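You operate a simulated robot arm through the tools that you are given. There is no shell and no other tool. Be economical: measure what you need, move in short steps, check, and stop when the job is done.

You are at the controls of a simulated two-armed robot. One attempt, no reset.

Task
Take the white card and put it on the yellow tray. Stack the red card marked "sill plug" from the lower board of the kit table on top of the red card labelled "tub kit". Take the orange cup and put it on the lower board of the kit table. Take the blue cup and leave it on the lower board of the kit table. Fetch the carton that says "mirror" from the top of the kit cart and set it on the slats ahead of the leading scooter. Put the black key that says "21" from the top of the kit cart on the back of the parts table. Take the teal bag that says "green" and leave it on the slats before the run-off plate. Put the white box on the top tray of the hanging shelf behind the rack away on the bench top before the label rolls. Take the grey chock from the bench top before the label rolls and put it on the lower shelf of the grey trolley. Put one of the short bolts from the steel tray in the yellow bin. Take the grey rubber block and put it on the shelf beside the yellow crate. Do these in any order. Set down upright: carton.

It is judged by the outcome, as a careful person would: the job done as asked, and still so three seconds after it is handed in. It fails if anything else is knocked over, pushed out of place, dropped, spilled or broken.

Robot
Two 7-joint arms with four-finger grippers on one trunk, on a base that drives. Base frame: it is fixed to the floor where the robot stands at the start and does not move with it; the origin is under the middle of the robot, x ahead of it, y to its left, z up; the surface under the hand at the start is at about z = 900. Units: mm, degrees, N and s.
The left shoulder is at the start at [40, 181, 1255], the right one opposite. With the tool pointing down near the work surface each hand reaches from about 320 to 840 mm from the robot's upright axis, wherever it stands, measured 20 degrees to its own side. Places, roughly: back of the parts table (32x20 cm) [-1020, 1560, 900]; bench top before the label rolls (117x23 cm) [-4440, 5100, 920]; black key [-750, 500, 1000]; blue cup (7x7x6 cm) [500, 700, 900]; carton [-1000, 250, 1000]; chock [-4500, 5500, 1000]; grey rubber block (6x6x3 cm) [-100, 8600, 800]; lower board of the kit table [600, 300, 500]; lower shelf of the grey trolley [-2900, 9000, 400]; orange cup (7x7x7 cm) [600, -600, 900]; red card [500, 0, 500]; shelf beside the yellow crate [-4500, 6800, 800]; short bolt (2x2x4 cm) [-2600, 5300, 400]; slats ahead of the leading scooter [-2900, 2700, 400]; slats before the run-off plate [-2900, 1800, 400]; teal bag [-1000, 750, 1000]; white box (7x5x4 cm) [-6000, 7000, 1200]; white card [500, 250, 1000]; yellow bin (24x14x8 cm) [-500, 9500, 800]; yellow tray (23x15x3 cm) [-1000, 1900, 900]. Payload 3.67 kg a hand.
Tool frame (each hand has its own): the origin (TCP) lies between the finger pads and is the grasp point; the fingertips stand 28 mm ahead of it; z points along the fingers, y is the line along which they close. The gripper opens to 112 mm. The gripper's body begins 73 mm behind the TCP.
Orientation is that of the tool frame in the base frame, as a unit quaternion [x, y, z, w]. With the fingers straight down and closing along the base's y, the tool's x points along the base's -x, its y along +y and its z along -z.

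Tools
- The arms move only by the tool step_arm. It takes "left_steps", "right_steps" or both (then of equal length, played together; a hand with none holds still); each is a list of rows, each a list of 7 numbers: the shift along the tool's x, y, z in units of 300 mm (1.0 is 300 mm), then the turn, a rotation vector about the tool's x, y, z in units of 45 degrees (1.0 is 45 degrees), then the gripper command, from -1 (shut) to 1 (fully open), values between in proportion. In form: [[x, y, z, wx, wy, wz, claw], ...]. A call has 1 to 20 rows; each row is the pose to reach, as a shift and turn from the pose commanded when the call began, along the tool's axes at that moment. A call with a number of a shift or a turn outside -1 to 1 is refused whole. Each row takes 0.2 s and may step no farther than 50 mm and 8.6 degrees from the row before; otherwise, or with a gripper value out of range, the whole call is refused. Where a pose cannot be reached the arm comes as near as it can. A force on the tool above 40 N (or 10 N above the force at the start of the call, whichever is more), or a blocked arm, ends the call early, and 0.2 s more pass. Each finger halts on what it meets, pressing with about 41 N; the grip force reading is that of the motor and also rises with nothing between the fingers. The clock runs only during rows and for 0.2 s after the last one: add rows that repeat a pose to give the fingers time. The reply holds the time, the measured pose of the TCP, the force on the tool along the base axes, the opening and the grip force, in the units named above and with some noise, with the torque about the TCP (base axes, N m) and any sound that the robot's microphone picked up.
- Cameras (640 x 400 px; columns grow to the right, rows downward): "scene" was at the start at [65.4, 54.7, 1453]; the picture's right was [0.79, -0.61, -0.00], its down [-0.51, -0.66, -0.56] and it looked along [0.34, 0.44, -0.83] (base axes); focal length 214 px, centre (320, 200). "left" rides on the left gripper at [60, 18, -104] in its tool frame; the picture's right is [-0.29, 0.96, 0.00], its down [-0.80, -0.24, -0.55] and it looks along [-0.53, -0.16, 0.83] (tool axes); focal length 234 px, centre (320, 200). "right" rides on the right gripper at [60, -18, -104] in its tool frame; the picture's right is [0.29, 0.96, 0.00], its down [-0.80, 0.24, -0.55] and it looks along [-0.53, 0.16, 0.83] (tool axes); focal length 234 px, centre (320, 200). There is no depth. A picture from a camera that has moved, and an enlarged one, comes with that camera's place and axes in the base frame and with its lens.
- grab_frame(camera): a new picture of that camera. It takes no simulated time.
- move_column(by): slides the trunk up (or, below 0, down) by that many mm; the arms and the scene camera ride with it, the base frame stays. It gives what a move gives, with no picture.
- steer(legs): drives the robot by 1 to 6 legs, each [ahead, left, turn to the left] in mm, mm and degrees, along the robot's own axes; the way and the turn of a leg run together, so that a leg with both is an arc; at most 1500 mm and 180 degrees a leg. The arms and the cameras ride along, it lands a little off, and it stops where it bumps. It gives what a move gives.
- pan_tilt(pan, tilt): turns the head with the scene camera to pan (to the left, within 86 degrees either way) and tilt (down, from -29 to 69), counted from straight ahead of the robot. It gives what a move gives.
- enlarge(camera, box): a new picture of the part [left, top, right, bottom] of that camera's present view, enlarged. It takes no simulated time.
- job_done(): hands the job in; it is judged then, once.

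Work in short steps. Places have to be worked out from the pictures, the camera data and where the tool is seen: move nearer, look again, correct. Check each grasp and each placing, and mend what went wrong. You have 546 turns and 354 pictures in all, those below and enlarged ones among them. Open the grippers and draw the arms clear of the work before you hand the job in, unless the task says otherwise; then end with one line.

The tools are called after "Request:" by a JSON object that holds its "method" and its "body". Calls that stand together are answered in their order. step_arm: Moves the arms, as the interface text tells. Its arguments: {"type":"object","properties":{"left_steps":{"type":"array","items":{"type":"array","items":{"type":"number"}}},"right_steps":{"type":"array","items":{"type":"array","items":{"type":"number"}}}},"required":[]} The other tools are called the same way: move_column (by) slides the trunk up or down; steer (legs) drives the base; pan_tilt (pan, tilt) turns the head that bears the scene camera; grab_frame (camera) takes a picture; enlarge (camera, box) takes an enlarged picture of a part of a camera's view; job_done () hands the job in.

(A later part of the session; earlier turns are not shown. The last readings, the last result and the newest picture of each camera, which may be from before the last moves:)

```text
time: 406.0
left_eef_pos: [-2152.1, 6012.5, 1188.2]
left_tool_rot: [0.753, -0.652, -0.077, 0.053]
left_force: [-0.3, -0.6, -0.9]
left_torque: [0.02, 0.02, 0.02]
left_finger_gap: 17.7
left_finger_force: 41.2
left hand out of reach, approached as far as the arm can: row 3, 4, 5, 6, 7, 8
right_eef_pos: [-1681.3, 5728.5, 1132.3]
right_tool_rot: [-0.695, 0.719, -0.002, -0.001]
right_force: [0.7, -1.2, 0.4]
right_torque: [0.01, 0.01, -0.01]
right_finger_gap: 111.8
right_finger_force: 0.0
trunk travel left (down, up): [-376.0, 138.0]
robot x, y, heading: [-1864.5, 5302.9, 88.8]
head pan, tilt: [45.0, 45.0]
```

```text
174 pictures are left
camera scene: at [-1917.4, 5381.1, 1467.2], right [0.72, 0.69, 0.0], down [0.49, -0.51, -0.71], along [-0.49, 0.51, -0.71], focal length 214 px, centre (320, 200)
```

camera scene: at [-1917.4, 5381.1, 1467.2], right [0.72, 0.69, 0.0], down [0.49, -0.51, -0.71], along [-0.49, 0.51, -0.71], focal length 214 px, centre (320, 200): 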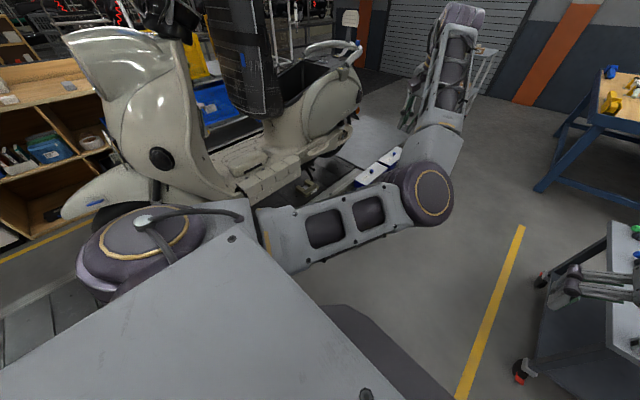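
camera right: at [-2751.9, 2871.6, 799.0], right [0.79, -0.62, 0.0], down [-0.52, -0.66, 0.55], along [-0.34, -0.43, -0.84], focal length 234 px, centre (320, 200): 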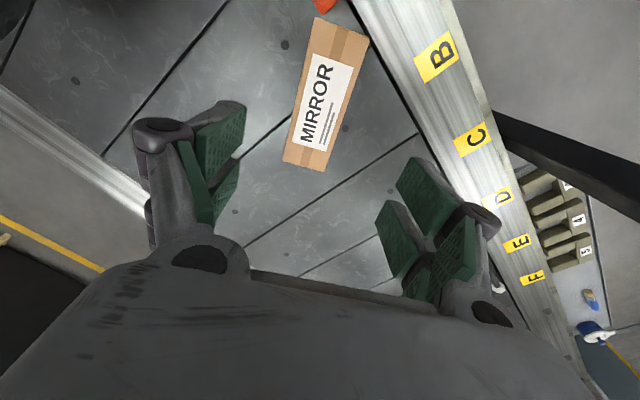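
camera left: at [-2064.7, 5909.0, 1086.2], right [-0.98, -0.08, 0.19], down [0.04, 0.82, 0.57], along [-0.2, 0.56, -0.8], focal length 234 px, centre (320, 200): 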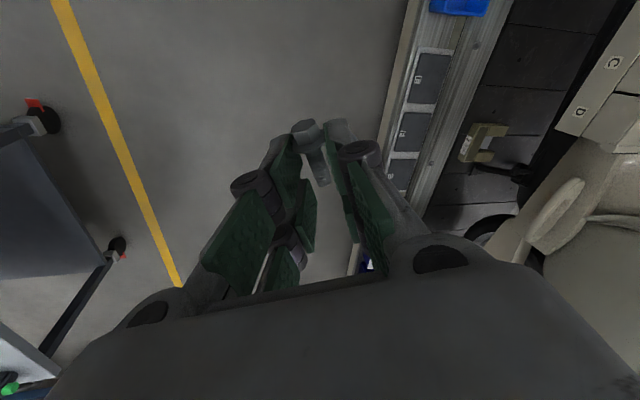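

Request:
{"method": "step_arm", "body": {"left_steps": [[-0.08, -0.09, 0.08, 0, 0, 0, -1], [-0.16, -0.18, 0.16, 0, 0, 0, -1], [-0.24, -0.27, 0.24, 0, 0, 0, -1], [-0.32, -0.36, 0.32, 0, 0, 0, -1], [-0.38, -0.46, 0.38, 0, 0, 0, -1], [-0.4, -0.58, 0.4, 0, 0, 0, -1], [-0.4, -0.7, 0.4, 0, 0, 0, -1], [-0.4, -0.82, 0.4, 0, 0, 0, -1], [-0.4, -0.94, 0.4, 0, 0, 0, -1]]}}

Request:
{"method": "grab_frame", "body": {"camera": "scene"}}

```text
time: 408.0
left_eef_pos: [-1977.8, 6087.0, 1035.7]
left_tool_rot: [0.752, -0.652, -0.075, 0.055]
left_force: [-0.5, -0.4, 0.4]
left_torque: [-0.03, 0.01, 0.03]
left_finger_gap: 17.0
left_finger_force: 41.0
left hand out of reach, approached as far as the arm can: row 4, 5, 6, 7, 8, 9
right_eef_pos: [-1682.1, 5728.8, 1132.2]
right_tool_rot: [-0.694, 0.72, -0.002, 0.0]
right_force: [-0.3, 0.3, 0.9]
right_torque: [0.0, -0.01, 0.02]
right_finger_gap: 111.9
right_finger_force: 0.0
trunk travel left (down, up): [-376.0, 138.0]
robot x, y, heading: [-1864.5, 5302.6, 88.6]
head pan, tilt: [45.0, 45.0]
```

```text
173 pictures are left
camera scene: at [-1919.0, 5381.6, 1467.0], right [0.72, 0.69, 0.0], down [0.49, -0.51, -0.71], along [-0.49, 0.51, -0.71], focal length 214 px, centre (320, 200)
```

scene: 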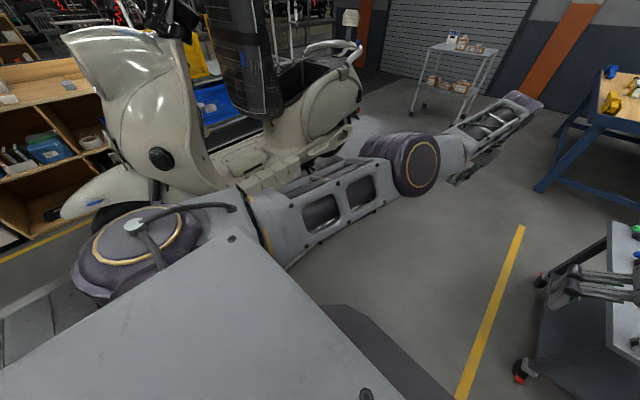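

Request:
{"method": "step_arm", "body": {"left_steps": [[0.03, -0.1, 0, 0, 0, 0, -1], [0.06, -0.22, 0, 0, 0, 0, -1], [0.1, -0.34, 0, 0, 0, 0, -1], [0.15, -0.45, 0, 0, 0, 0, -1], [0.2, -0.55, 0, 0, 0, 0, -1], [0.28, -0.65, 0, 0, 0, 0, -1], [0.4, -0.7, 0, 0, 0, 0, -1], [0.53, -0.7, 0, 0, 0, 0, -1], [0.66, -0.7, 0, 0, 0, 0, -1]]}}

Request:
{"method": "grab_frame", "body": {"camera": "scene"}}

```text
time: 410.0
left_eef_pos: [-1743.5, 5920.1, 987.7]
left_tool_rot: [0.752, -0.652, -0.076, 0.055]
left_force: [0.1, -0.4, -0.3]
left_torque: [0.02, 0.03, 0.04]
left_finger_gap: 17.4
left_finger_force: 40.6
left hand out of reach, approached as far as the arm can: row 1, 2, 3, 4, 5, 6, 7
right_eef_pos: [-1681.2, 5727.2, 1132.3]
right_tool_rot: [-0.695, 0.719, -0.002, -0.001]
right_force: [0.8, 0.0, -0.3]
right_torque: [0.01, 0.0, 0.02]
right_finger_gap: 112.0
right_finger_force: 0.1
trunk travel left (down, up): [-376.0, 138.0]
robot x, y, heading: [-1860.8, 5302.4, 88.5]
head pan, tilt: [45.0, 45.0]
```

```text
172 pictures are left
camera scene: at [-1917.5, 5380.3, 1467.2], right [0.72, 0.69, 0.0], down [0.49, -0.51, -0.71], along [-0.49, 0.51, -0.71], focal length 214 px, centre (320, 200)
```

scene: 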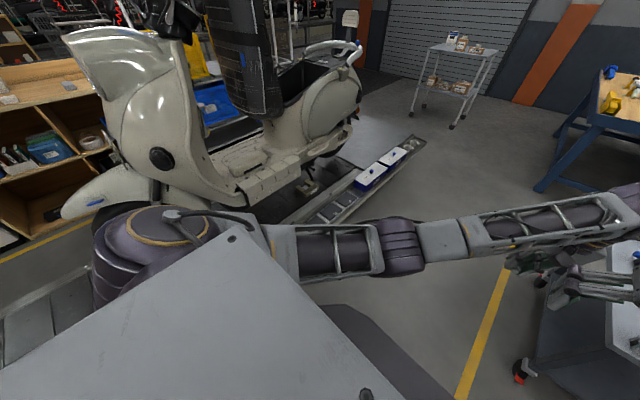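

Request:
{"method": "step_arm", "body": {"left_steps": [[0.02, 0.1, -0.05, 0, 0, 0, -1], [0.05, 0.2, -0.1, 0, 0, 0, -1], [0.08, 0.3, -0.15, 0, 0, 0, -1], [0.12, 0.4, -0.2, 0, 0, 0, -1], [0.17, 0.5, -0.25, 0, 0, 0, -1], [0.23, 0.6, -0.3, 0, 0, 0, -1], [0.3, 0.7, -0.33, 0, 0, 0, -1], [0.38, 0.8, -0.36, 0, 0, 0, -1], [0.46, 0.88, -0.4, 0, 0, 0, -1], [0.54, 0.95, -0.43, 0, 0, 0, -1]]}}

Request:
{"method": "grab_frame", "body": {"camera": "scene"}}

```text
time: 412.2
left_eef_pos: [-1975.7, 5715.2, 1161.0]
left_tool_rot: [0.753, -0.651, -0.076, 0.055]
left_force: [-0.2, 0.2, 0.5]
left_torque: [0.0, -0.01, -0.03]
left_finger_gap: 17.6
left_finger_force: 40.9
right_eef_pos: [-1682.7, 5728.8, 1132.7]
right_tool_rot: [-0.695, 0.719, -0.003, -0.001]
right_force: [1.0, -0.2, -0.1]
right_torque: [0.01, -0.02, 0.01]
right_finger_gap: 112.2
right_finger_force: 0.1
trunk travel left (down, up): [-376.0, 138.0]
robot x, y, heading: [-1865.3, 5304.6, 88.7]
head pan, tilt: [45.0, 45.0]
```

```text
171 pictures are left
camera scene: at [-1918.5, 5380.6, 1467.1], right [0.72, 0.69, 0.0], down [0.49, -0.51, -0.71], along [-0.49, 0.51, -0.71], focal length 214 px, centre (320, 200)
```

scene: 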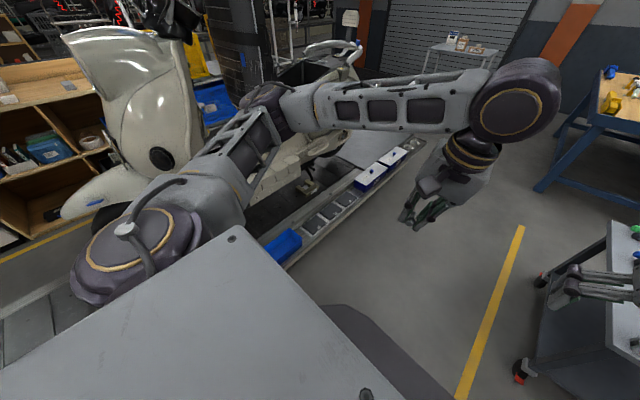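

Elbow is back in its normal posture. Level the left hand and drive on toward the far bench.

Request:
{"method": "step_arm", "body": {"left_steps": [[0.05, 0.05, 0, 0.06, 0.01, 0.05, -1], [0.1, 0.1, 0, 0.12, 0.02, 0.1, -1], [0.1, 0.2, 0, 0.18, 0.03, 0.14, -1], [0.1, 0.25, 0, 0.235, 0.035, 0.18, -1]]}}

Request:
{"method": "steer", "body": {"legs": [[1500, 0, 1], [600, 0, 0]]}}

Request:
{"method": "pan_tilt", "body": {"pan": -25, "tilt": 25}}

Request:
{"method": "grab_frame", "body": {"camera": "scene"}}

```text
time: 413.2
left_eef_pos: [-2045.6, 5676.8, 1171.2]
left_tool_rot: [0.707, -0.707, -0.001, -0.002]
left_force: [0.4, 0.1, -0.7]
left_torque: [-0.02, -0.04, 0.02]
left_finger_gap: 17.5
left_finger_force: 41.2
right_eef_pos: [-1683.3, 5728.5, 1132.6]
right_tool_rot: [-0.695, 0.719, -0.002, 0.0]
right_force: [0.4, 0.1, -0.7]
right_torque: [0.07, -0.01, 0.01]
right_finger_gap: 112.0
right_finger_force: 0.0
trunk travel left (down, up): [-376.0, 138.0]
robot x, y, heading: [-1865.4, 5305.6, 88.5]
head pan, tilt: [45.0, 45.0]
```

```text
time: 424.0
left_eef_pos: [-2017.5, 7792.6, 1171.5]
left_tool_rot: [0.712, -0.702, -0.001, -0.001]
left_force: [0.9, -0.3, -0.2]
left_torque: [0.02, 0.01, -0.06]
left_finger_gap: 17.6
left_finger_force: 41.0
right_eef_pos: [-1654.0, 7849.3, 1132.3]
right_tool_rot: [-0.699, 0.715, -0.002, -0.001]
right_force: [0.0, 0.2, -0.5]
right_torque: [-0.01, 0.0, 0.0]
right_finger_gap: 112.2
right_finger_force: 0.0
trunk travel left (down, up): [-376.0, 138.0]
robot x, y, heading: [-1831.6, 7421.5, 89.2]
head pan, tilt: [45.0, 45.0]
```

```text
time: 425.4
left_eef_pos: [-2015.2, 7792.4, 1171.6]
left_tool_rot: [0.712, -0.702, -0.002, -0.002]
left_force: [-1.0, 0.6, 0.1]
left_torque: [0.02, 0.02, -0.02]
left_finger_gap: 17.5
left_finger_force: 41.1
right_eef_pos: [-1654.1, 7849.0, 1132.3]
right_tool_rot: [-0.7, 0.714, -0.003, 0.0]
right_force: [0.3, 0.4, -0.2]
right_torque: [0.0, 0.0, -0.03]
right_finger_gap: 111.9
right_finger_force: 0.1
trunk travel left (down, up): [-376.0, 138.0]
robot x, y, heading: [-1831.0, 7423.6, 89.3]
head pan, tilt: [-25.0, 25.0]
```

```text
170 pictures are left
camera scene: at [-1789.5, 7523.5, 1497.6], right [0.9, -0.43, 0.0], down [-0.18, -0.38, -0.91], along [0.39, 0.82, -0.42], focal length 214 px, centre (320, 200)
```

scene: 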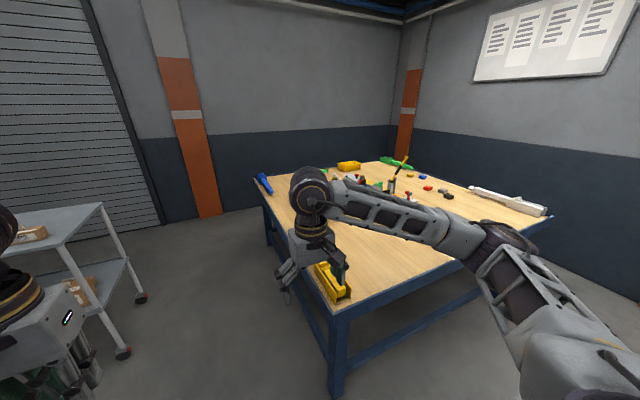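

Request:
{"method": "enlarge", "body": {"camera": "scene", "box": [240, 140, 560, 330]}}

```text
2.00 times, centred on (400, 235) of scene
camera zoom: at [-1789.5, 7523.5, 1497.6], right [0.9, -0.43, 0.0], down [-0.18, -0.38, -0.91], along [0.39, 0.82, -0.42], focal length 429 px, centre (160, 130)
```

zoom: 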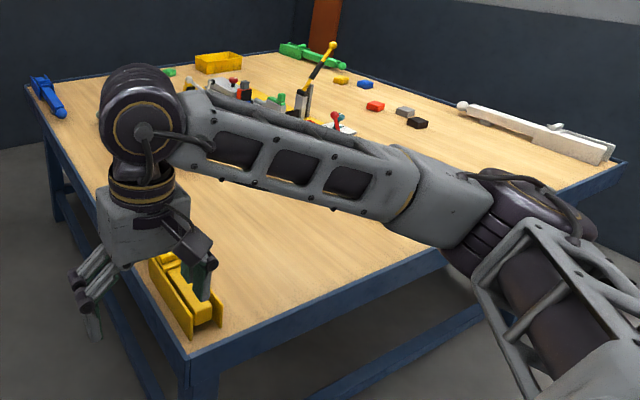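

Yellow bin ≈(-469,9558) near the table's back edge; grey block ≈(-142,8593) near the right edge. I go around the left side to behind the table.

Request:
{"method": "steer", "body": {"legs": [[0, 220, 0], [1500, 0, 0], [900, 0, 0]]}}

Request:
{"method": "pan_tilt", "body": {"pan": -60, "tilt": 25}}

Request:
{"method": "grab_frame", "body": {"camera": "scene"}}

```text
time: 438.8
left_eef_pos: [-2216.9, 10192.3, 1171.8]
left_tool_rot: [0.715, -0.699, -0.002, -0.001]
left_force: [0.3, 0.6, -0.2]
left_torque: [0.03, -0.02, 0.03]
left_finger_gap: 17.3
left_finger_force: 41.1
right_eef_pos: [-1856.2, 10251.6, 1131.7]
right_tool_rot: [-0.703, 0.711, -0.003, 0.0]
right_force: [0.6, 0.4, 0.3]
right_torque: [0.02, 0.04, -0.02]
right_finger_gap: 112.3
right_finger_force: 0.0
trunk travel left (down, up): [-376.0, 138.0]
robot x, y, heading: [-2029.9, 9823.3, 89.9]
head pan, tilt: [-25.0, 25.0]
```

```text
time: 439.9
left_eef_pos: [-2217.1, 10191.2, 1171.4]
left_tool_rot: [0.716, -0.698, -0.002, -0.001]
left_force: [-0.4, 1.0, 0.5]
left_torque: [-0.01, 0.0, 0.02]
left_finger_gap: 17.1
left_finger_force: 40.9
right_eef_pos: [-1856.1, 10253.1, 1132.7]
right_tool_rot: [-0.704, 0.71, -0.001, 0.001]
right_force: [0.6, -0.1, -0.6]
right_torque: [-0.02, 0.0, 0.0]
right_finger_gap: 112.2
right_finger_force: 0.0
trunk travel left (down, up): [-376.0, 138.0]
robot x, y, heading: [-2029.9, 9826.1, 90.1]
head pan, tilt: [-60.0, 25.0]
```

```text
168 pictures are left
camera scene: at [-1946.8, 9887.8, 1497.7], right [0.5, -0.87, 0.0], down [-0.37, -0.21, -0.91], along [0.78, 0.45, -0.42], focal length 214 px, centre (320, 200)
```

scene: 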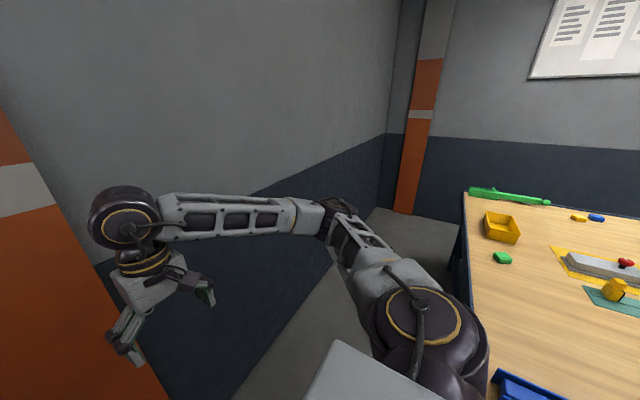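

Request:
{"method": "steer", "body": {"legs": [[0, 0, -90], [0, 0, -90], [-270, 0, 0]]}}

Request:
{"method": "steer", "body": {"legs": [[0, 1400, 0]]}}

Request:
{"method": "pan_tilt", "body": {"pan": 15, "tilt": 45}}

Request:
{"method": "grab_frame", "body": {"camera": "scene"}}

```text
time: 450.2
left_eef_pos: [-1837.7, 9724.9, 1171.9]
left_tool_rot: [0.696, 0.718, -0.001, 0.001]
left_force: [0.4, 0.6, -0.5]
left_torque: [0.02, -0.02, 0.0]
left_finger_gap: 17.1
left_finger_force: 41.2
right_eef_pos: [-2199.6, 9662.1, 1130.5]
right_tool_rot: [0.709, 0.705, 0.0, -0.003]
right_force: [0.1, 0.0, -0.6]
right_torque: [0.02, 0.03, -0.01]
right_finger_gap: 111.9
right_finger_force: 0.1
trunk travel left (down, up): [-376.0, 138.0]
robot x, y, heading: [-2029.6, 10094.5, -89.7]
head pan, tilt: [-60.0, 25.0]
```

```text
time: 457.4
left_eef_pos: [-434.8, 9729.3, 1171.9]
left_tool_rot: [0.698, 0.717, -0.002, 0.0]
left_force: [-1.0, 0.3, -0.4]
left_torque: [0.01, -0.01, 0.0]
left_finger_gap: 17.5
left_finger_force: 41.0
right_eef_pos: [-795.8, 9667.4, 1132.3]
right_tool_rot: [0.711, 0.703, 0.0, -0.002]
right_force: [0.1, -0.2, 0.0]
right_torque: [-0.01, -0.04, 0.02]
right_finger_gap: 111.9
right_finger_force: 0.0
trunk travel left (down, up): [-376.0, 138.0]
robot x, y, heading: [-620.7, 10097.2, -90.1]
head pan, tilt: [-60.0, 25.0]
```

```text
time: 458.9
left_eef_pos: [-435.8, 9728.6, 1171.2]
left_tool_rot: [0.698, 0.716, -0.001, 0.001]
left_force: [-0.7, -1.0, -0.2]
left_torque: [0.04, 0.0, 0.02]
left_finger_gap: 17.5
left_finger_force: 41.4
right_eef_pos: [-795.2, 9667.6, 1131.5]
right_tool_rot: [0.711, 0.704, 0.002, -0.002]
right_force: [-0.6, 0.3, 0.1]
right_torque: [0.01, -0.01, -0.01]
right_finger_gap: 111.8
right_finger_force: 0.1
trunk travel left (down, up): [-376.0, 138.0]
robot x, y, heading: [-623.0, 10098.9, -89.8]
head pan, tilt: [15.0, 45.0]
```

```text
167 pictures are left
camera scene: at [-601.4, 9996.7, 1467.1], right [-0.97, -0.26, 0.0], down [-0.18, 0.68, -0.71], along [0.18, -0.68, -0.71], focal length 214 px, centre (320, 200)
```

scene: 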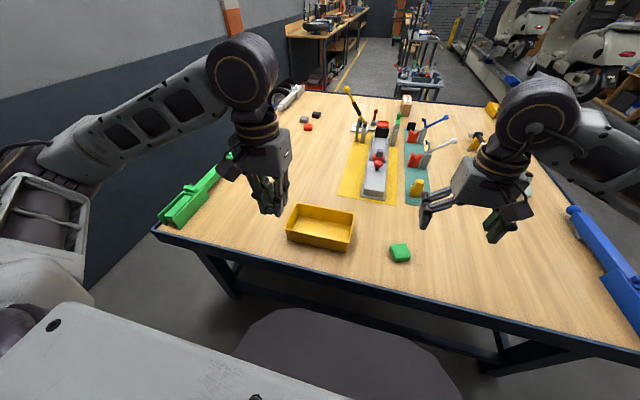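

Request:
{"method": "step_arm", "body": {"left_steps": [[-0.15, -0.03, 0, 0, 0, 0, -1], [-0.3, -0.06, 0.02, 0, 0, 0, -1], [-0.44, -0.09, 0.06, 0, 0, 0, -1], [-0.56, -0.12, 0.14, 0, 0, 0, -1], [-0.64, -0.14, 0.26, 0, 0, 0, -1], [-0.66, -0.14, 0.4, 0, 0, 0, -1], [-0.66, -0.14, 0.55, 0, 0, 0, -1], [-0.66, -0.14, 0.7, 0, 0, 0, -1]]}}

Request:
{"method": "grab_frame", "body": {"camera": "left"}}

```text
time: 460.7
left_eef_pos: [-472.2, 9528.6, 962.1]
left_tool_rot: [0.698, 0.716, -0.002, 0.001]
left_force: [0.0, 0.0, -0.8]
left_torque: [0.01, 0.02, 0.0]
left_finger_gap: 17.5
left_finger_force: 40.6
right_eef_pos: [-795.4, 9668.3, 1131.4]
right_tool_rot: [0.711, 0.703, 0.0, -0.003]
right_force: [0.9, 0.5, -0.7]
right_torque: [0.03, 0.05, -0.01]
right_finger_gap: 112.0
right_finger_force: 0.1
trunk travel left (down, up): [-376.0, 138.0]
robot x, y, heading: [-626.3, 10099.4, -89.9]
head pan, tilt: [15.0, 45.0]
```

```text
166 pictures are left
camera left: at [-454.8, 9591.0, 1065.6], right [0.96, -0.26, 0.0], down [-0.22, -0.8, 0.56], along [-0.15, -0.54, -0.83], focal length 234 px, centre (320, 200)
```

left: 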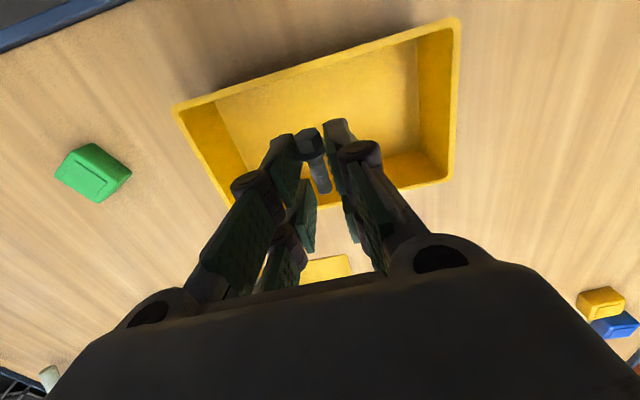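

Request:
{"method": "step_arm", "body": {"left_steps": [[0, 0, 0.14, 0, 0, 0, -1], [0, 0, 0.26, 0, 0, 0, -1], [0, 0, 0.34, 0, 0, 0, -1], [0, 0, 0.34, 0, 0, 0, -0.4], [0, 0, 0.34, 0, 0, 0, -0.4], [0, 0, 0.2, 0, 0, 0, -0.4], [0, 0, 0.05, 0, 0, 0, -0.4], [0, 0, -0.1, 0, 0, 0, -0.4]]}}

Request:
{"method": "grab_frame", "body": {"camera": "left"}}

```text
time: 462.5
left_eef_pos: [-471.1, 9530.7, 992.3]
left_tool_rot: [0.697, 0.717, 0.0, 0.001]
left_force: [0.4, 1.0, 0.2]
left_torque: [0.0, 0.0, 0.02]
left_finger_gap: 33.6
left_finger_force: 0.1
right_eef_pos: [-796.1, 9667.1, 1133.0]
right_tool_rot: [0.71, 0.704, 0.001, -0.001]
right_force: [0.4, 0.0, 1.0]
right_torque: [0.02, 0.0, -0.02]
right_finger_gap: 112.0
right_finger_force: 0.1
trunk travel left (down, up): [-376.0, 138.0]
robot x, y, heading: [-627.9, 10095.1, -90.0]
head pan, tilt: [15.0, 45.0]
```

```text
165 pictures are left
camera left: at [-454.8, 9593.6, 1095.5], right [0.96, -0.26, 0.0], down [-0.22, -0.8, 0.55], along [-0.14, -0.54, -0.83], focal length 234 px, centre (320, 200)
```

left: 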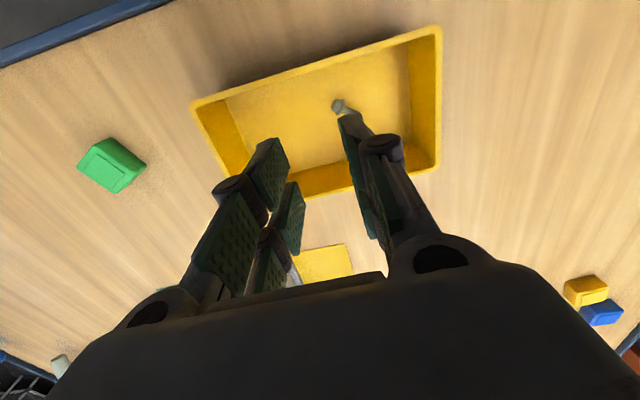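

Bolt is in the yellow bin. I retract and go round to the table's right side for the grey block.

Request:
{"method": "step_arm", "body": {"left_steps": [[0.1, 0.03, -0.1, 0, 0, 0, 0], [0.22, 0.06, -0.2, 0, 0, 0, 0.5], [0.34, 0.09, -0.3, 0, 0, 0, 1], [0.46, 0.12, -0.4, 0, 0, 0, 1], [0.58, 0.14, -0.5, 0, 0, 0, 1], [0.66, 0.14, -0.6, 0, 0, 0, 1]]}}

Request:
{"method": "steer", "body": {"legs": [[0, 1180, 0]]}}

Request:
{"method": "pan_tilt", "body": {"pan": 0, "tilt": 25}}

Request:
{"method": "grab_frame", "body": {"camera": "scene"}}

```text
time: 463.9
left_eef_pos: [-436.6, 9729.6, 1171.4]
left_tool_rot: [0.698, 0.716, 0.0, 0.001]
left_force: [-0.1, 0.6, -0.4]
left_torque: [-0.03, 0.0, -0.02]
left_finger_gap: 112.0
left_finger_force: 0.1
right_eef_pos: [-795.4, 9666.8, 1132.2]
right_tool_rot: [0.711, 0.703, 0.001, -0.002]
right_force: [-0.9, 0.8, -0.6]
right_torque: [0.0, -0.03, -0.02]
right_finger_gap: 111.9
right_finger_force: 0.0
trunk travel left (down, up): [-376.0, 138.0]
robot x, y, heading: [-623.6, 10100.1, -90.2]
head pan, tilt: [15.0, 45.0]
```

```text
time: 469.5
left_eef_pos: [668.1, 9746.5, 1176.0]
left_tool_rot: [0.7, 0.714, 0.003, 0.006]
left_force: [0.5, 0.9, 0.2]
left_torque: [-0.03, 0.01, 0.02]
left_finger_gap: 111.9
left_finger_force: 0.0
right_eef_pos: [313.7, 9680.6, 1132.1]
right_tool_rot: [0.709, 0.705, 0.005, 0.004]
right_force: [0.6, 0.1, 1.0]
right_torque: [0.02, 0.02, 0.03]
right_finger_gap: 112.2
right_finger_force: 0.0
trunk travel left (down, up): [-376.0, 138.0]
robot x, y, heading: [498.1, 10107.5, -89.4]
head pan, tilt: [15.0, 45.0]
stopped in leg 1: the robot was blocked; the commanded pose is now the measured one
```

```text
time: 470.3
left_eef_pos: [669.8, 9742.9, 1174.1]
left_tool_rot: [0.699, 0.715, 0.005, 0.004]
left_force: [-0.1, 0.0, -0.8]
left_torque: [0.02, -0.02, 0.02]
left_finger_gap: 112.1
left_finger_force: 0.1
right_eef_pos: [313.2, 9679.1, 1130.6]
right_tool_rot: [0.708, 0.706, 0.005, 0.005]
right_force: [-0.7, -0.3, -0.2]
right_torque: [-0.01, -0.01, 0.0]
right_finger_gap: 111.9
right_finger_force: 0.2
trunk travel left (down, up): [-376.0, 138.0]
robot x, y, heading: [499.7, 10105.0, -89.5]
head pan, tilt: [0.0, 25.0]
```

```text
164 pictures are left
camera scene: at [478.4, 9997.0, 1497.8], right [-1.0, -0.01, -0.02], down [0.01, 0.42, -0.91], along [0.01, -0.91, -0.42], focal length 214 px, centre (320, 200)
```

scene: 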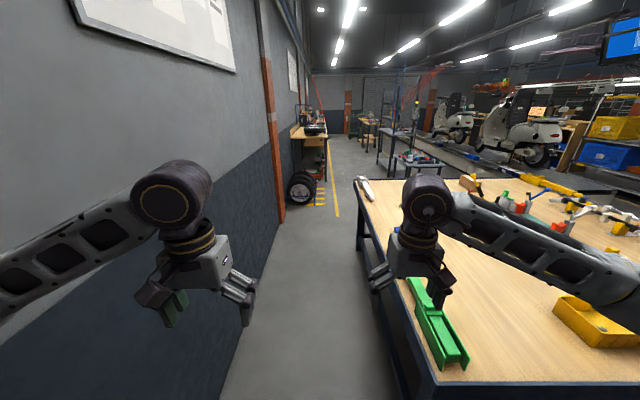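

Elbow met the right wall; I step back, turn in the corner to face the table, then slide along the right side.

Request:
{"method": "steer", "body": {"legs": [[0, -60, 0], [95, 0, 0], [0, 0, -90]]}}

Request:
{"method": "pan_tilt", "body": {"pan": 40, "tilt": 35}}

Request:
{"method": "grab_frame", "body": {"camera": "scene"}}

```text
time: 476.2
left_eef_pos: [73.6, 9823.9, 1168.9]
left_tool_rot: [1.0, 0.011, 0.002, 0.0]
left_force: [-0.7, 0.1, 0.5]
left_torque: [-0.01, -0.01, -0.02]
left_finger_gap: 112.0
left_finger_force: 0.1
right_eef_pos: [10.4, 10180.7, 1131.8]
right_tool_rot: [1.0, -0.003, 0.002, -0.002]
right_force: [-0.6, 0.4, -1.2]
right_torque: [-0.04, 0.02, -0.03]
right_finger_gap: 112.1
right_finger_force: 0.0
trunk travel left (down, up): [-376.0, 138.0]
robot x, y, heading: [439.4, 10009.5, -179.3]
head pan, tilt: [0.0, 25.0]
```

```text
time: 477.3
left_eef_pos: [73.2, 9822.2, 1169.0]
left_tool_rot: [1.0, 0.011, 0.003, -0.001]
left_force: [0.6, 0.1, 0.1]
left_torque: [0.01, -0.02, -0.01]
left_finger_gap: 112.1
left_finger_force: 0.0
right_eef_pos: [10.3, 10180.0, 1130.8]
right_tool_rot: [1.0, -0.002, 0.002, -0.001]
right_force: [-0.7, 0.7, -1.2]
right_torque: [-0.01, -0.05, 0.01]
right_finger_gap: 112.2
right_finger_force: 0.1
trunk travel left (down, up): [-376.0, 138.0]
robot x, y, heading: [439.0, 10008.8, -179.5]
head pan, tilt: [40.0, 35.0]
```

```text
163 pictures are left
camera scene: at [354.6, 9951.1, 1481.9], right [-0.65, 0.76, 0.0], down [0.44, 0.37, -0.82], along [-0.62, -0.53, -0.57], focal length 214 px, centre (320, 200)
```

scene: 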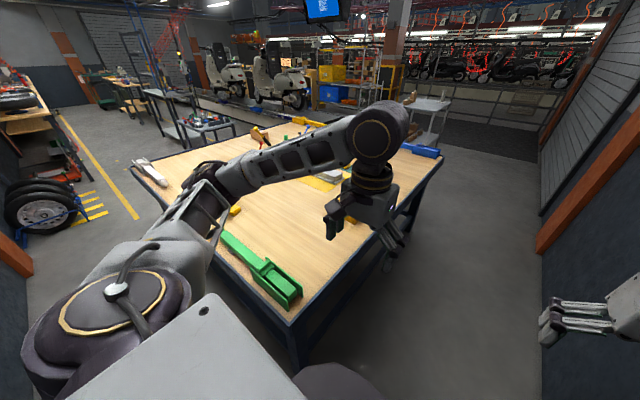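

Request:
{"method": "steer", "body": {"legs": [[-140, 0, 0], [0, 1410, 0]]}}

Request:
{"method": "pan_tilt", "body": {"pan": 0, "tilt": 45}}

Request:
{"method": "grab_frame", "body": {"camera": "scene"}}

```text
time: 485.5
left_eef_pos: [224.1, 8416.3, 1169.8]
left_tool_rot: [1.0, 0.012, 0.002, 0.0]
left_force: [-0.2, -0.6, 0.5]
left_torque: [0.03, 0.0, 0.02]
left_finger_gap: 112.0
left_finger_force: 0.1
right_eef_pos: [160.0, 8774.1, 1132.7]
right_tool_rot: [1.0, -0.001, 0.002, -0.002]
right_force: [-0.2, -0.2, 1.0]
right_torque: [-0.01, 0.0, 0.0]
right_finger_gap: 111.9
right_finger_force: 0.2
trunk travel left (down, up): [-376.0, 138.0]
robot x, y, heading: [591.4, 8604.5, -179.6]
head pan, tilt: [40.0, 35.0]
```

```text
time: 486.6
left_eef_pos: [223.8, 8416.8, 1168.6]
left_tool_rot: [1.0, 0.012, 0.002, -0.001]
left_force: [-0.3, 0.5, -0.1]
left_torque: [-0.04, -0.04, -0.02]
left_finger_gap: 112.0
left_finger_force: 0.0
right_eef_pos: [159.4, 8774.6, 1132.8]
right_tool_rot: [1.0, -0.002, 0.002, -0.002]
right_force: [0.0, -0.7, -0.2]
right_torque: [0.0, -0.04, -0.01]
right_finger_gap: 112.0
right_finger_force: 0.0
trunk travel left (down, up): [-376.0, 138.0]
robot x, y, heading: [589.9, 8605.8, -179.8]
head pan, tilt: [0.0, 45.0]
```

```text
162 pictures are left
camera scene: at [490.2, 8602.3, 1467.1], right [-0.01, 1.0, 0.0], down [0.71, 0.01, -0.71], along [-0.71, -0.01, -0.71], focal length 214 px, centre (320, 200)
```

scene: 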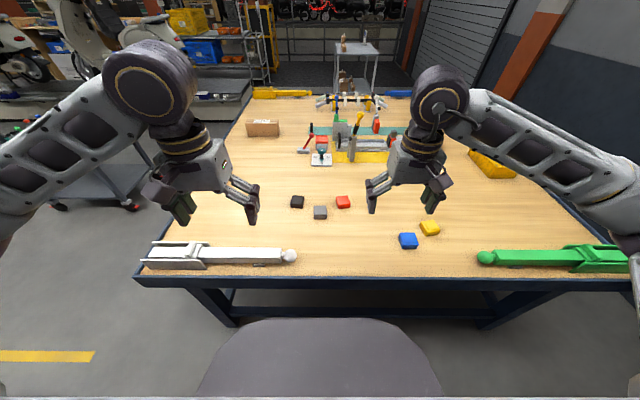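

Request:
{"method": "step_arm", "body": {"right_steps": [[-0.1, 0.08, 0.03, 0, 0, 0, 0.5], [-0.2, 0.16, 0.07, 0, 0, 0, 0.5], [-0.3, 0.24, 0.12, 0, 0, 0, 0.5], [-0.4, 0.32, 0.18, 0, 0, 0, 0.5], [-0.5, 0.4, 0.25, 0, 0, 0, 0.5], [-0.6, 0.48, 0.33, 0, 0, 0, 0.5], [-0.7, 0.55, 0.42, 0, 0, 0, 0.5], [-0.78, 0.6, 0.53, 0, 0, 0, 0.5], [-0.807, 0.603, 0.66, 0, 0, 0, 0.5]]}}

Request:
{"method": "grab_frame", "body": {"camera": "right"}}

```text
time: 488.6
left_eef_pos: [223.9, 8416.6, 1168.9]
left_tool_rot: [1.0, 0.012, 0.002, -0.001]
left_force: [0.0, 0.3, 0.4]
left_torque: [0.01, -0.02, 0.0]
left_finger_gap: 111.8
left_finger_force: 0.1
right_eef_pos: [-84.7, 8594.0, 932.8]
right_tool_rot: [1.0, -0.002, 0.002, -0.002]
right_force: [-0.1, -0.4, -0.2]
right_torque: [-0.01, 0.02, -0.01]
right_finger_gap: 84.0
right_finger_force: 0.0
trunk travel left (down, up): [-376.0, 138.0]
robot x, y, heading: [587.2, 8606.5, -179.8]
head pan, tilt: [0.0, 45.0]
```

```text
161 pictures are left
camera right: at [-24.1, 8611.8, 1035.6], right [0.28, -0.96, 0.0], down [-0.8, -0.24, 0.55], along [-0.53, -0.16, -0.83], focal length 234 px, centre (320, 200)
```

right: 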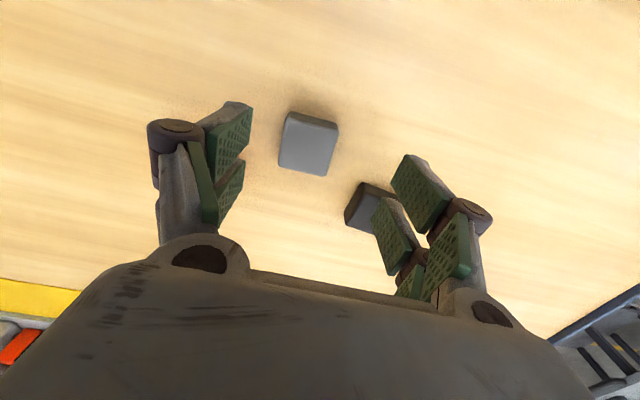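

Request:
{"method": "step_arm", "body": {"right_steps": [[-0.03, -0.01, 0.1, 0, 0, 0, 0.4], [-0.05, -0.02, 0.2, 0, 0, 0, 0.4], [-0.05, -0.02, 0.28, 0, 0, 0, 0.4], [-0.05, -0.02, 0.31, 0, 0, 0, 0.4]]}}

Request:
{"method": "grab_frame", "body": {"camera": "right"}}

```text
time: 489.6
left_eef_pos: [223.0, 8416.2, 1168.6]
left_tool_rot: [1.0, 0.012, 0.003, -0.001]
left_force: [-0.1, 0.3, 0.0]
left_torque: [-0.01, 0.02, -0.02]
left_finger_gap: 111.9
left_finger_force: 0.1
right_eef_pos: [-96.5, 8600.6, 838.3]
right_tool_rot: [1.0, -0.002, 0.003, -0.002]
right_force: [-0.5, -0.1, -0.9]
right_torque: [0.02, 0.0, -0.01]
right_finger_gap: 78.4
right_finger_force: 0.0
trunk travel left (down, up): [-376.0, 138.0]
robot x, y, heading: [594.0, 8608.4, -179.6]
head pan, tilt: [0.0, 45.0]
```

```text
160 pictures are left
camera right: at [-37.4, 8617.8, 941.9], right [0.29, -0.96, 0.0], down [-0.8, -0.24, 0.55], along [-0.53, -0.16, -0.83], focal length 234 px, centre (320, 200)
```

right: 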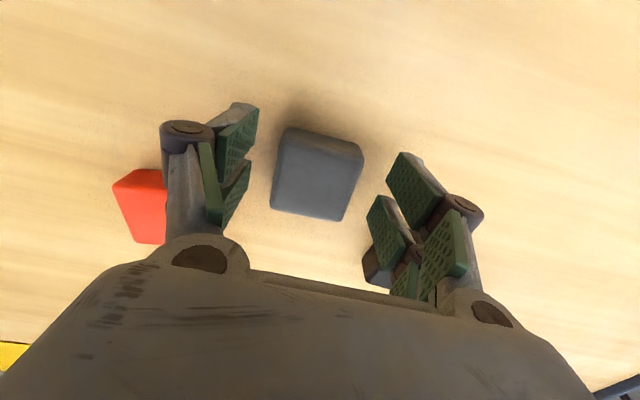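

Request:
{"method": "step_arm", "body": {"right_steps": [[0, 0, 0.005, 0, 0, 0, 0.1], [0, 0, 0.005, 0, 0, 0, -0.3], [0, 0, 0.005, 0, 0, 0, -0.5], [0, 0, 0.005, 0, 0, 0, -0.5], [0, 0, -0.1, 0, 0, 0, -0.5], [0, 0, -0.25, 0, 0, 0, -0.5]]}}

Request:
{"method": "grab_frame", "body": {"camera": "right"}}

```text
time: 491.0
left_eef_pos: [225.3, 8417.7, 1170.0]
left_tool_rot: [1.0, 0.012, 0.002, -0.001]
left_force: [-1.0, -0.4, 0.1]
left_torque: [-0.02, -0.02, 0.02]
left_finger_gap: 111.9
left_finger_force: 0.0
right_eef_pos: [-96.3, 8600.8, 912.8]
right_tool_rot: [1.0, -0.002, 0.003, -0.002]
right_force: [0.2, 0.7, 0.5]
right_torque: [0.02, 0.05, 0.03]
right_finger_gap: 27.7
right_finger_force: 0.1
trunk travel left (down, up): [-376.0, 138.0]
robot x, y, heading: [592.2, 8601.9, -179.6]
head pan, tilt: [0.0, 45.0]
```

```text
159 pictures are left
camera right: at [-36.9, 8618.2, 1017.0], right [0.28, -0.96, 0.0], down [-0.8, -0.24, 0.55], along [-0.53, -0.15, -0.84], focal length 234 px, centre (320, 200)
```

right: 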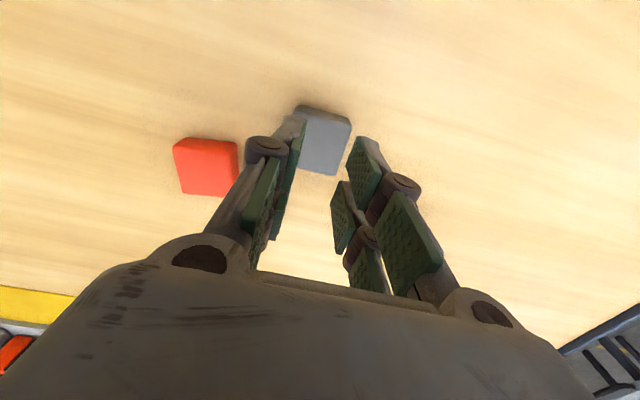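

The block's top is lower than assumed (z≈793). Reopen, shift to (-111,8598) and go lower.

Request:
{"method": "step_arm", "body": {"right_steps": [[-0.03, 0.01, -0.02, 0, 0, 0, 0], [-0.05, 0.01, 0, 0, 0, 0, 0.4], [-0.05, 0.01, 0.12, 0, 0, 0, 0.4], [-0.05, 0.01, 0.24, 0, 0, 0, 0.4], [-0.05, 0.01, 0.32, 0, 0, 0, 0.4], [-0.05, 0.01, 0.35, 0, 0, 0, 0.4]]}}

Request:
{"method": "step_arm", "body": {"right_steps": [[0, 0, 0, 0, 0, 0, 0], [0, 0, 0, 0, 0, 0, -0.3], [0, 0, 0, 0, 0, 0, -0.5], [0, 0, 0, 0, 0, 0, -0.5]]}}

Request:
{"method": "grab_frame", "body": {"camera": "right"}}

```text
time: 492.4
left_eef_pos: [223.1, 8417.0, 1169.6]
left_tool_rot: [1.0, 0.012, 0.004, -0.002]
left_force: [0.5, -0.4, -0.3]
left_torque: [0.02, -0.01, 0.01]
left_finger_gap: 112.1
left_finger_force: 0.0
right_eef_pos: [-111.0, 8596.7, 808.5]
right_tool_rot: [1.0, -0.002, 0.002, -0.002]
right_force: [0.7, -0.2, -0.9]
right_torque: [0.01, -0.02, 0.03]
right_finger_gap: 78.2
right_finger_force: 0.0
trunk travel left (down, up): [-376.0, 138.0]
robot x, y, heading: [589.2, 8606.7, -179.7]
head pan, tilt: [0.0, 45.0]
```

```text
time: 493.4
left_eef_pos: [224.3, 8417.3, 1169.4]
left_tool_rot: [1.0, 0.011, 0.001, -0.001]
left_force: [0.4, 1.0, 0.8]
left_torque: [0.0, -0.01, 0.0]
left_finger_gap: 112.2
left_finger_force: 0.0
right_eef_pos: [-112.1, 8598.5, 810.4]
right_tool_rot: [1.0, -0.002, 0.001, -0.002]
right_force: [-1.6, 2.5, 3.1]
right_torque: [0.07, 0.0, 0.05]
right_finger_gap: 54.2
right_finger_force: 40.6
trunk travel left (down, up): [-376.0, 138.0]
robot x, y, heading: [592.4, 8602.9, -179.5]
head pan, tilt: [0.0, 45.0]
```

```text
158 pictures are left
camera right: at [-52.1, 8615.6, 912.2], right [0.28, -0.96, 0.0], down [-0.8, -0.24, 0.55], along [-0.53, -0.15, -0.83], focal length 234 px, centre (320, 200)
```

right: 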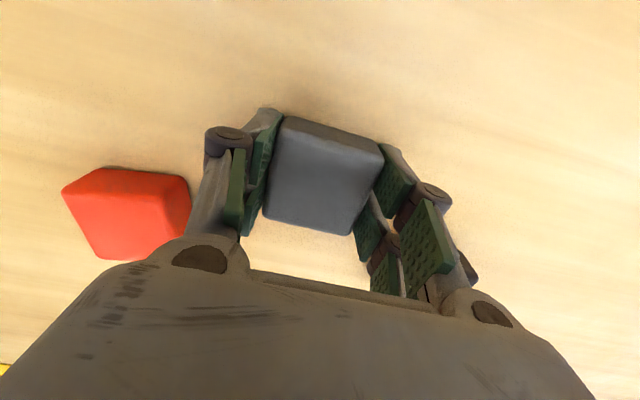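

Request:
{"method": "step_arm", "body": {"right_steps": [[0, 0, -0.12, 0, 0, 0, -0.5], [0, 0, -0.27, 0, 0, 0, -0.5], [0, 0, -0.42, 0, 0, 0, -0.5], [0.05, -0.05, -0.55, 0, 0, 0, -0.5], [0.15, -0.12, -0.65, 0, 0, 0, -0.5], [0.27, -0.2, -0.73, 0, 0, 0, -0.5], [0.39, -0.28, -0.8, 0, 0, 0, -0.5], [0.51, -0.36, -0.86, 0, 0, 0, -0.5], [0.63, -0.44, -0.92, 0, 0, 0, -0.5], [0.75, -0.5, -0.98, 0, 0, 0, -0.5], [0.87, -0.55, -1.0, 0, 0, 0, -0.5]]}}

Request:
{"method": "pan_tilt", "body": {"pan": 0, "tilt": 15}}

Request:
{"method": "grab_frame", "body": {"camera": "right"}}

Request:
{"method": "grab_frame", "body": {"camera": "scene"}}

```text
time: 495.8
left_eef_pos: [225.5, 8417.2, 1170.5]
left_tool_rot: [1.0, 0.012, 0.002, -0.001]
left_force: [0.0, 0.7, 0.0]
left_torque: [-0.03, 0.01, 0.0]
left_finger_gap: 111.9
left_finger_force: 0.0
right_eef_pos: [149.9, 8761.4, 1109.9]
right_tool_rot: [1.0, -0.001, 0.002, -0.002]
right_force: [0.1, 1.0, -1.0]
right_torque: [0.03, 0.03, 0.01]
right_finger_gap: 54.4
right_finger_force: 40.1
trunk travel left (down, up): [-376.0, 138.0]
robot x, y, heading: [592.9, 8604.0, -179.4]
head pan, tilt: [0.0, 45.0]
```

```text
time: 496.7
left_eef_pos: [222.1, 8418.4, 1169.0]
left_tool_rot: [1.0, 0.012, 0.002, -0.002]
left_force: [0.4, 0.2, -0.7]
left_torque: [0.01, 0.02, -0.01]
left_finger_gap: 112.4
left_finger_force: 0.1
right_eef_pos: [147.4, 8760.9, 1109.4]
right_tool_rot: [1.0, -0.001, 0.002, -0.002]
right_force: [0.1, 0.6, -1.2]
right_torque: [-0.02, 0.04, -0.01]
right_finger_gap: 54.2
right_finger_force: 41.4
trunk travel left (down, up): [-376.0, 138.0]
robot x, y, heading: [591.6, 8604.8, -179.7]
head pan, tilt: [0.0, 15.0]
```

```text
157 pictures are left
camera right: at [207.2, 8777.9, 1212.9], right [0.28, -0.96, 0.0], down [-0.8, -0.24, 0.55], along [-0.53, -0.16, -0.84], focal length 234 px, centre (320, 200)
```

right: 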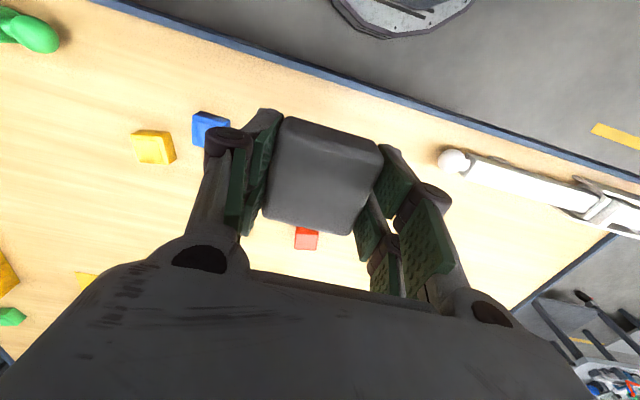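

```text
156 pictures are left
camera scene: at [478.2, 8602.3, 1513.8], right [-0.01, 1.0, 0.0], down [0.26, 0.0, -0.97], along [-0.97, -0.01, -0.26], focal length 214 px, centre (320, 200)
```

scene: 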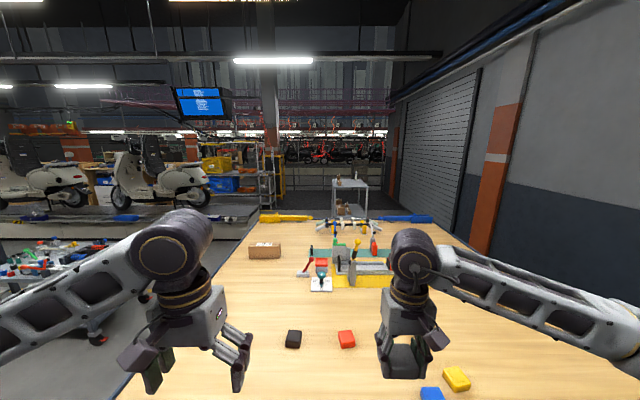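

Request:
{"method": "steer", "body": {"legs": [[0, 1080, 0], [1450, 0, 0], [1150, 0, 0]]}}

Request:
{"method": "pan_tilt", "body": {"pan": 0, "tilt": 15}}

Request:
{"method": "grab_frame", "body": {"camera": "scene"}}

```text
time: 515.1
left_eef_pos: [-2371.4, 7271.2, 1168.8]
left_tool_rot: [1.0, 0.019, 0.001, -0.001]
left_force: [-0.6, 0.2, -0.6]
left_torque: [0.01, 0.0, 0.0]
left_finger_gap: 112.3
left_finger_force: 0.1
right_eef_pos: [-2451.3, 7613.8, 1110.7]
right_tool_rot: [1.0, 0.005, 0.001, -0.002]
right_force: [-0.3, -0.1, -0.9]
right_torque: [-0.02, -0.01, 0.0]
right_finger_gap: 54.2
right_finger_force: 40.6
trunk travel left (down, up): [-376.0, 138.0]
robot x, y, heading: [-2007.4, 7463.7, -178.7]
head pan, tilt: [0.0, 15.0]
```

```text
time: 515.7
left_eef_pos: [-2371.6, 7271.8, 1169.5]
left_tool_rot: [1.0, 0.018, 0.003, -0.001]
left_force: [0.5, -0.5, 0.2]
left_torque: [0.0, 0.02, 0.05]
left_finger_gap: 111.8
left_finger_force: 0.1
right_eef_pos: [-2453.1, 7613.7, 1110.4]
right_tool_rot: [1.0, 0.006, 0.003, -0.002]
right_force: [0.1, 0.4, -0.7]
right_torque: [-0.03, 0.0, 0.01]
right_finger_gap: 54.1
right_finger_force: 41.0
trunk travel left (down, up): [-376.0, 138.0]
robot x, y, heading: [-2005.0, 7468.1, -178.9]
head pan, tilt: [0.0, 15.0]
```

```text
155 pictures are left
camera scene: at [-2120.0, 7460.4, 1513.9], right [-0.02, 1.0, 0.0], down [0.26, 0.01, -0.97], along [-0.97, -0.02, -0.26], focal length 214 px, centre (320, 200)
```

scene: 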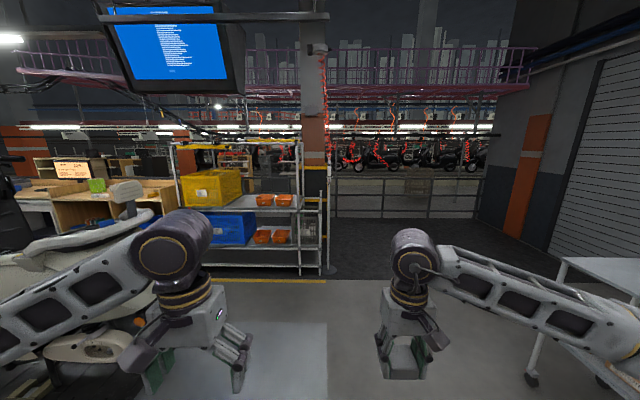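

Request:
{"method": "enlarge", "body": {"camera": "scene", "box": [130, 120, 370, 290]}}

```text
2.35 times, centred on (250, 205) of scene
camera zoom: at [-2120.0, 7460.4, 1513.9], right [-0.02, 1.0, 0.0], down [0.26, 0.01, -0.97], along [-0.97, -0.02, -0.26], focal length 505 px, centre (485, 188)
```

zoom: 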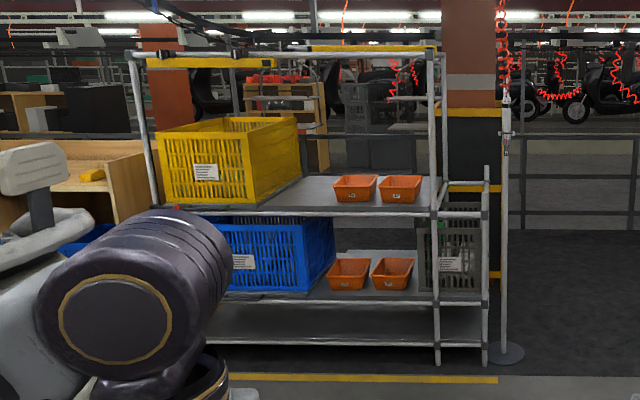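

The rack shelf (z≈795) has free room in front beside the yellow crate at ≈(-4450,6720). I go around the conveyor's end.

Request:
{"method": "steer", "body": {"legs": [[0, -600, 0], [1450, 0, 0], [200, 0, 0]]}}

Request:
{"method": "pan_tilt", "body": {"pan": 40, "tilt": 25}}

Request:
{"method": "grab_frame", "body": {"camera": "scene"}}

```text
time: 527.5
left_eef_pos: [-4032.2, 7828.0, 1169.2]
left_tool_rot: [1.0, 0.022, 0.002, -0.001]
left_force: [-0.7, 0.3, -0.5]
left_torque: [-0.03, 0.0, 0.04]
left_finger_gap: 112.1
left_finger_force: 0.0
right_eef_pos: [-4115.7, 8169.6, 1110.3]
right_tool_rot: [1.0, 0.01, 0.002, -0.002]
right_force: [-1.1, 0.6, -1.8]
right_torque: [0.03, -0.03, -0.04]
right_finger_gap: 54.7
right_finger_force: 41.4
trunk travel left (down, up): [-376.0, 138.0]
robot x, y, heading: [-3668.1, 8019.6, -178.4]
head pan, tilt: [0.0, 15.0]
```

```text
time: 528.5
left_eef_pos: [-4032.6, 7827.9, 1170.0]
left_tool_rot: [1.0, 0.023, 0.002, -0.001]
left_force: [0.0, -0.6, -0.3]
left_torque: [0.0, 0.02, 0.02]
left_finger_gap: 112.1
left_finger_force: 0.0
right_eef_pos: [-4116.3, 8170.1, 1110.2]
right_tool_rot: [1.0, 0.009, 0.002, -0.001]
right_force: [-0.1, 0.8, -1.2]
right_torque: [0.03, 0.0, 0.0]
right_finger_gap: 54.4
right_finger_force: 41.3
trunk travel left (down, up): [-376.0, 138.0]
robot x, y, heading: [-3670.6, 8023.1, -178.4]
head pan, tilt: [40.0, 25.0]
```

```text
153 pictures are left
camera scene: at [-3757.0, 7959.7, 1497.7], right [-0.66, 0.75, 0.0], down [0.32, 0.28, -0.91], along [-0.68, -0.6, -0.42], focal length 214 px, centre (320, 200)
```

scene: 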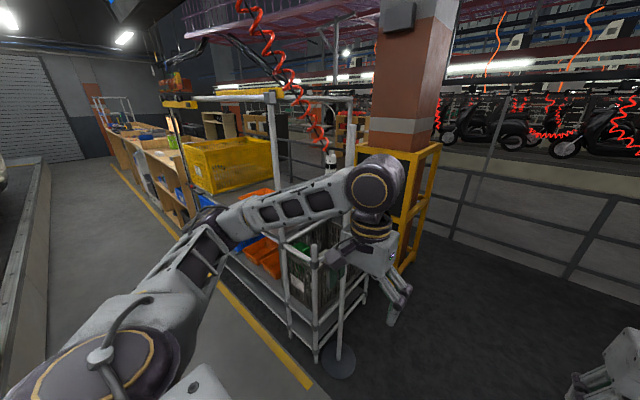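

Request:
{"method": "steer", "body": {"legs": [[0, 1130, -1.6], [60, 0, 0]]}}

Request:
{"method": "pan_tilt", "body": {"pan": 0, "tilt": 30}}

Request:
{"method": "grab_frame", "body": {"camera": "scene"}}

```text
time: 535.1
left_eef_pos: [-4084.0, 6707.5, 1170.1]
left_tool_rot: [1.0, 0.003, 0.001, 0.0]
left_force: [1.1, -0.3, -0.8]
left_torque: [-0.04, 0.05, -0.01]
left_finger_gap: 112.1
left_finger_force: 0.1
right_eef_pos: [-4154.4, 7052.0, 1111.3]
right_tool_rot: [1.0, -0.009, 0.0, -0.002]
right_force: [0.6, -0.3, -1.8]
right_torque: [0.0, 0.0, 0.03]
right_finger_gap: 54.4
right_finger_force: 41.3
trunk travel left (down, up): [-376.0, 138.0]
robot x, y, heading: [-3717.8, 6889.2, 179.6]
head pan, tilt: [40.0, 25.0]
```

```text
time: 536.1
left_eef_pos: [-4084.5, 6707.2, 1170.7]
left_tool_rot: [1.0, 0.004, 0.002, -0.001]
left_force: [0.4, -0.3, -0.1]
left_torque: [0.02, -0.02, 0.02]
left_finger_gap: 112.1
left_finger_force: 0.2
right_eef_pos: [-4155.2, 7051.9, 1110.3]
right_tool_rot: [1.0, -0.011, 0.002, -0.001]
right_force: [-0.5, 0.6, -1.1]
right_torque: [0.0, -0.02, 0.0]
right_finger_gap: 54.7
right_finger_force: 40.7
trunk travel left (down, up): [-376.0, 138.0]
robot x, y, heading: [-3718.7, 6887.5, 179.5]
head pan, tilt: [0.0, 30.0]
```

```text
152 pictures are left
camera scene: at [-3824.4, 6888.2, 1489.8], right [0.01, 1.0, 0.0], down [0.5, 0.0, -0.87], along [-0.87, 0.01, -0.5], focal length 214 px, centre (320, 200)
```

scene: 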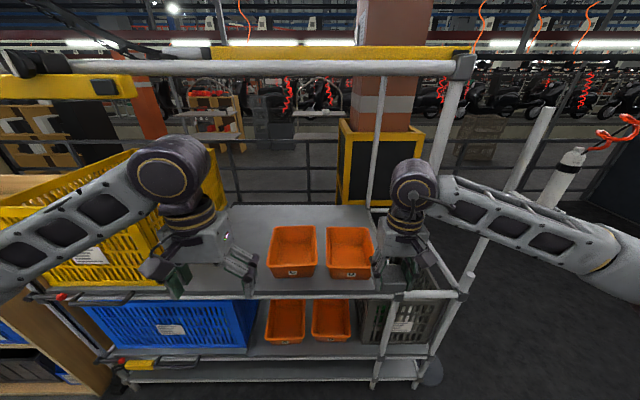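

Request:
{"method": "enlarge", "body": {"camera": "scene", "box": [100, 170, 400, 330]}}

Request:
{"method": "grab_frame", "body": {"camera": "left"}}

```text
2.13 times, centred on (250, 250) of scene
camera zoom: at [-3824.4, 6888.2, 1489.8], right [0.01, 1.0, 0.0], down [0.5, 0.0, -0.87], along [-0.87, 0.01, -0.5], focal length 458 px, centre (469, 93)
```

zoom: 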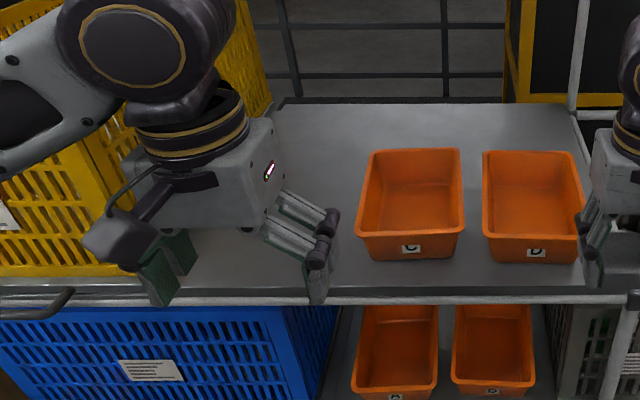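

```text
150 pictures are left
camera left: at [-4024.7, 6691.1, 1273.8], right [-0.28, -0.96, 0.0], down [-0.8, 0.23, 0.55], along [-0.53, 0.16, -0.83], focal length 234 px, centre (320, 200)
```

left: 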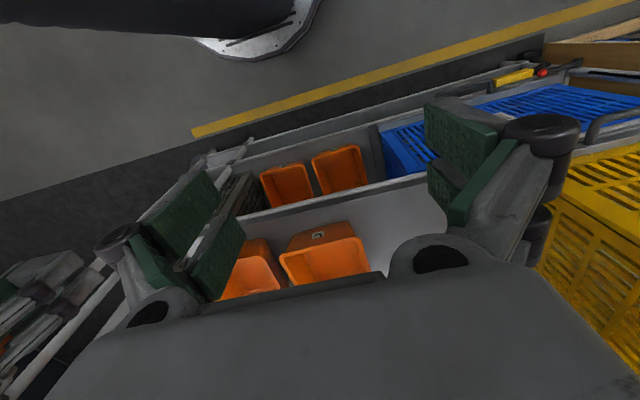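

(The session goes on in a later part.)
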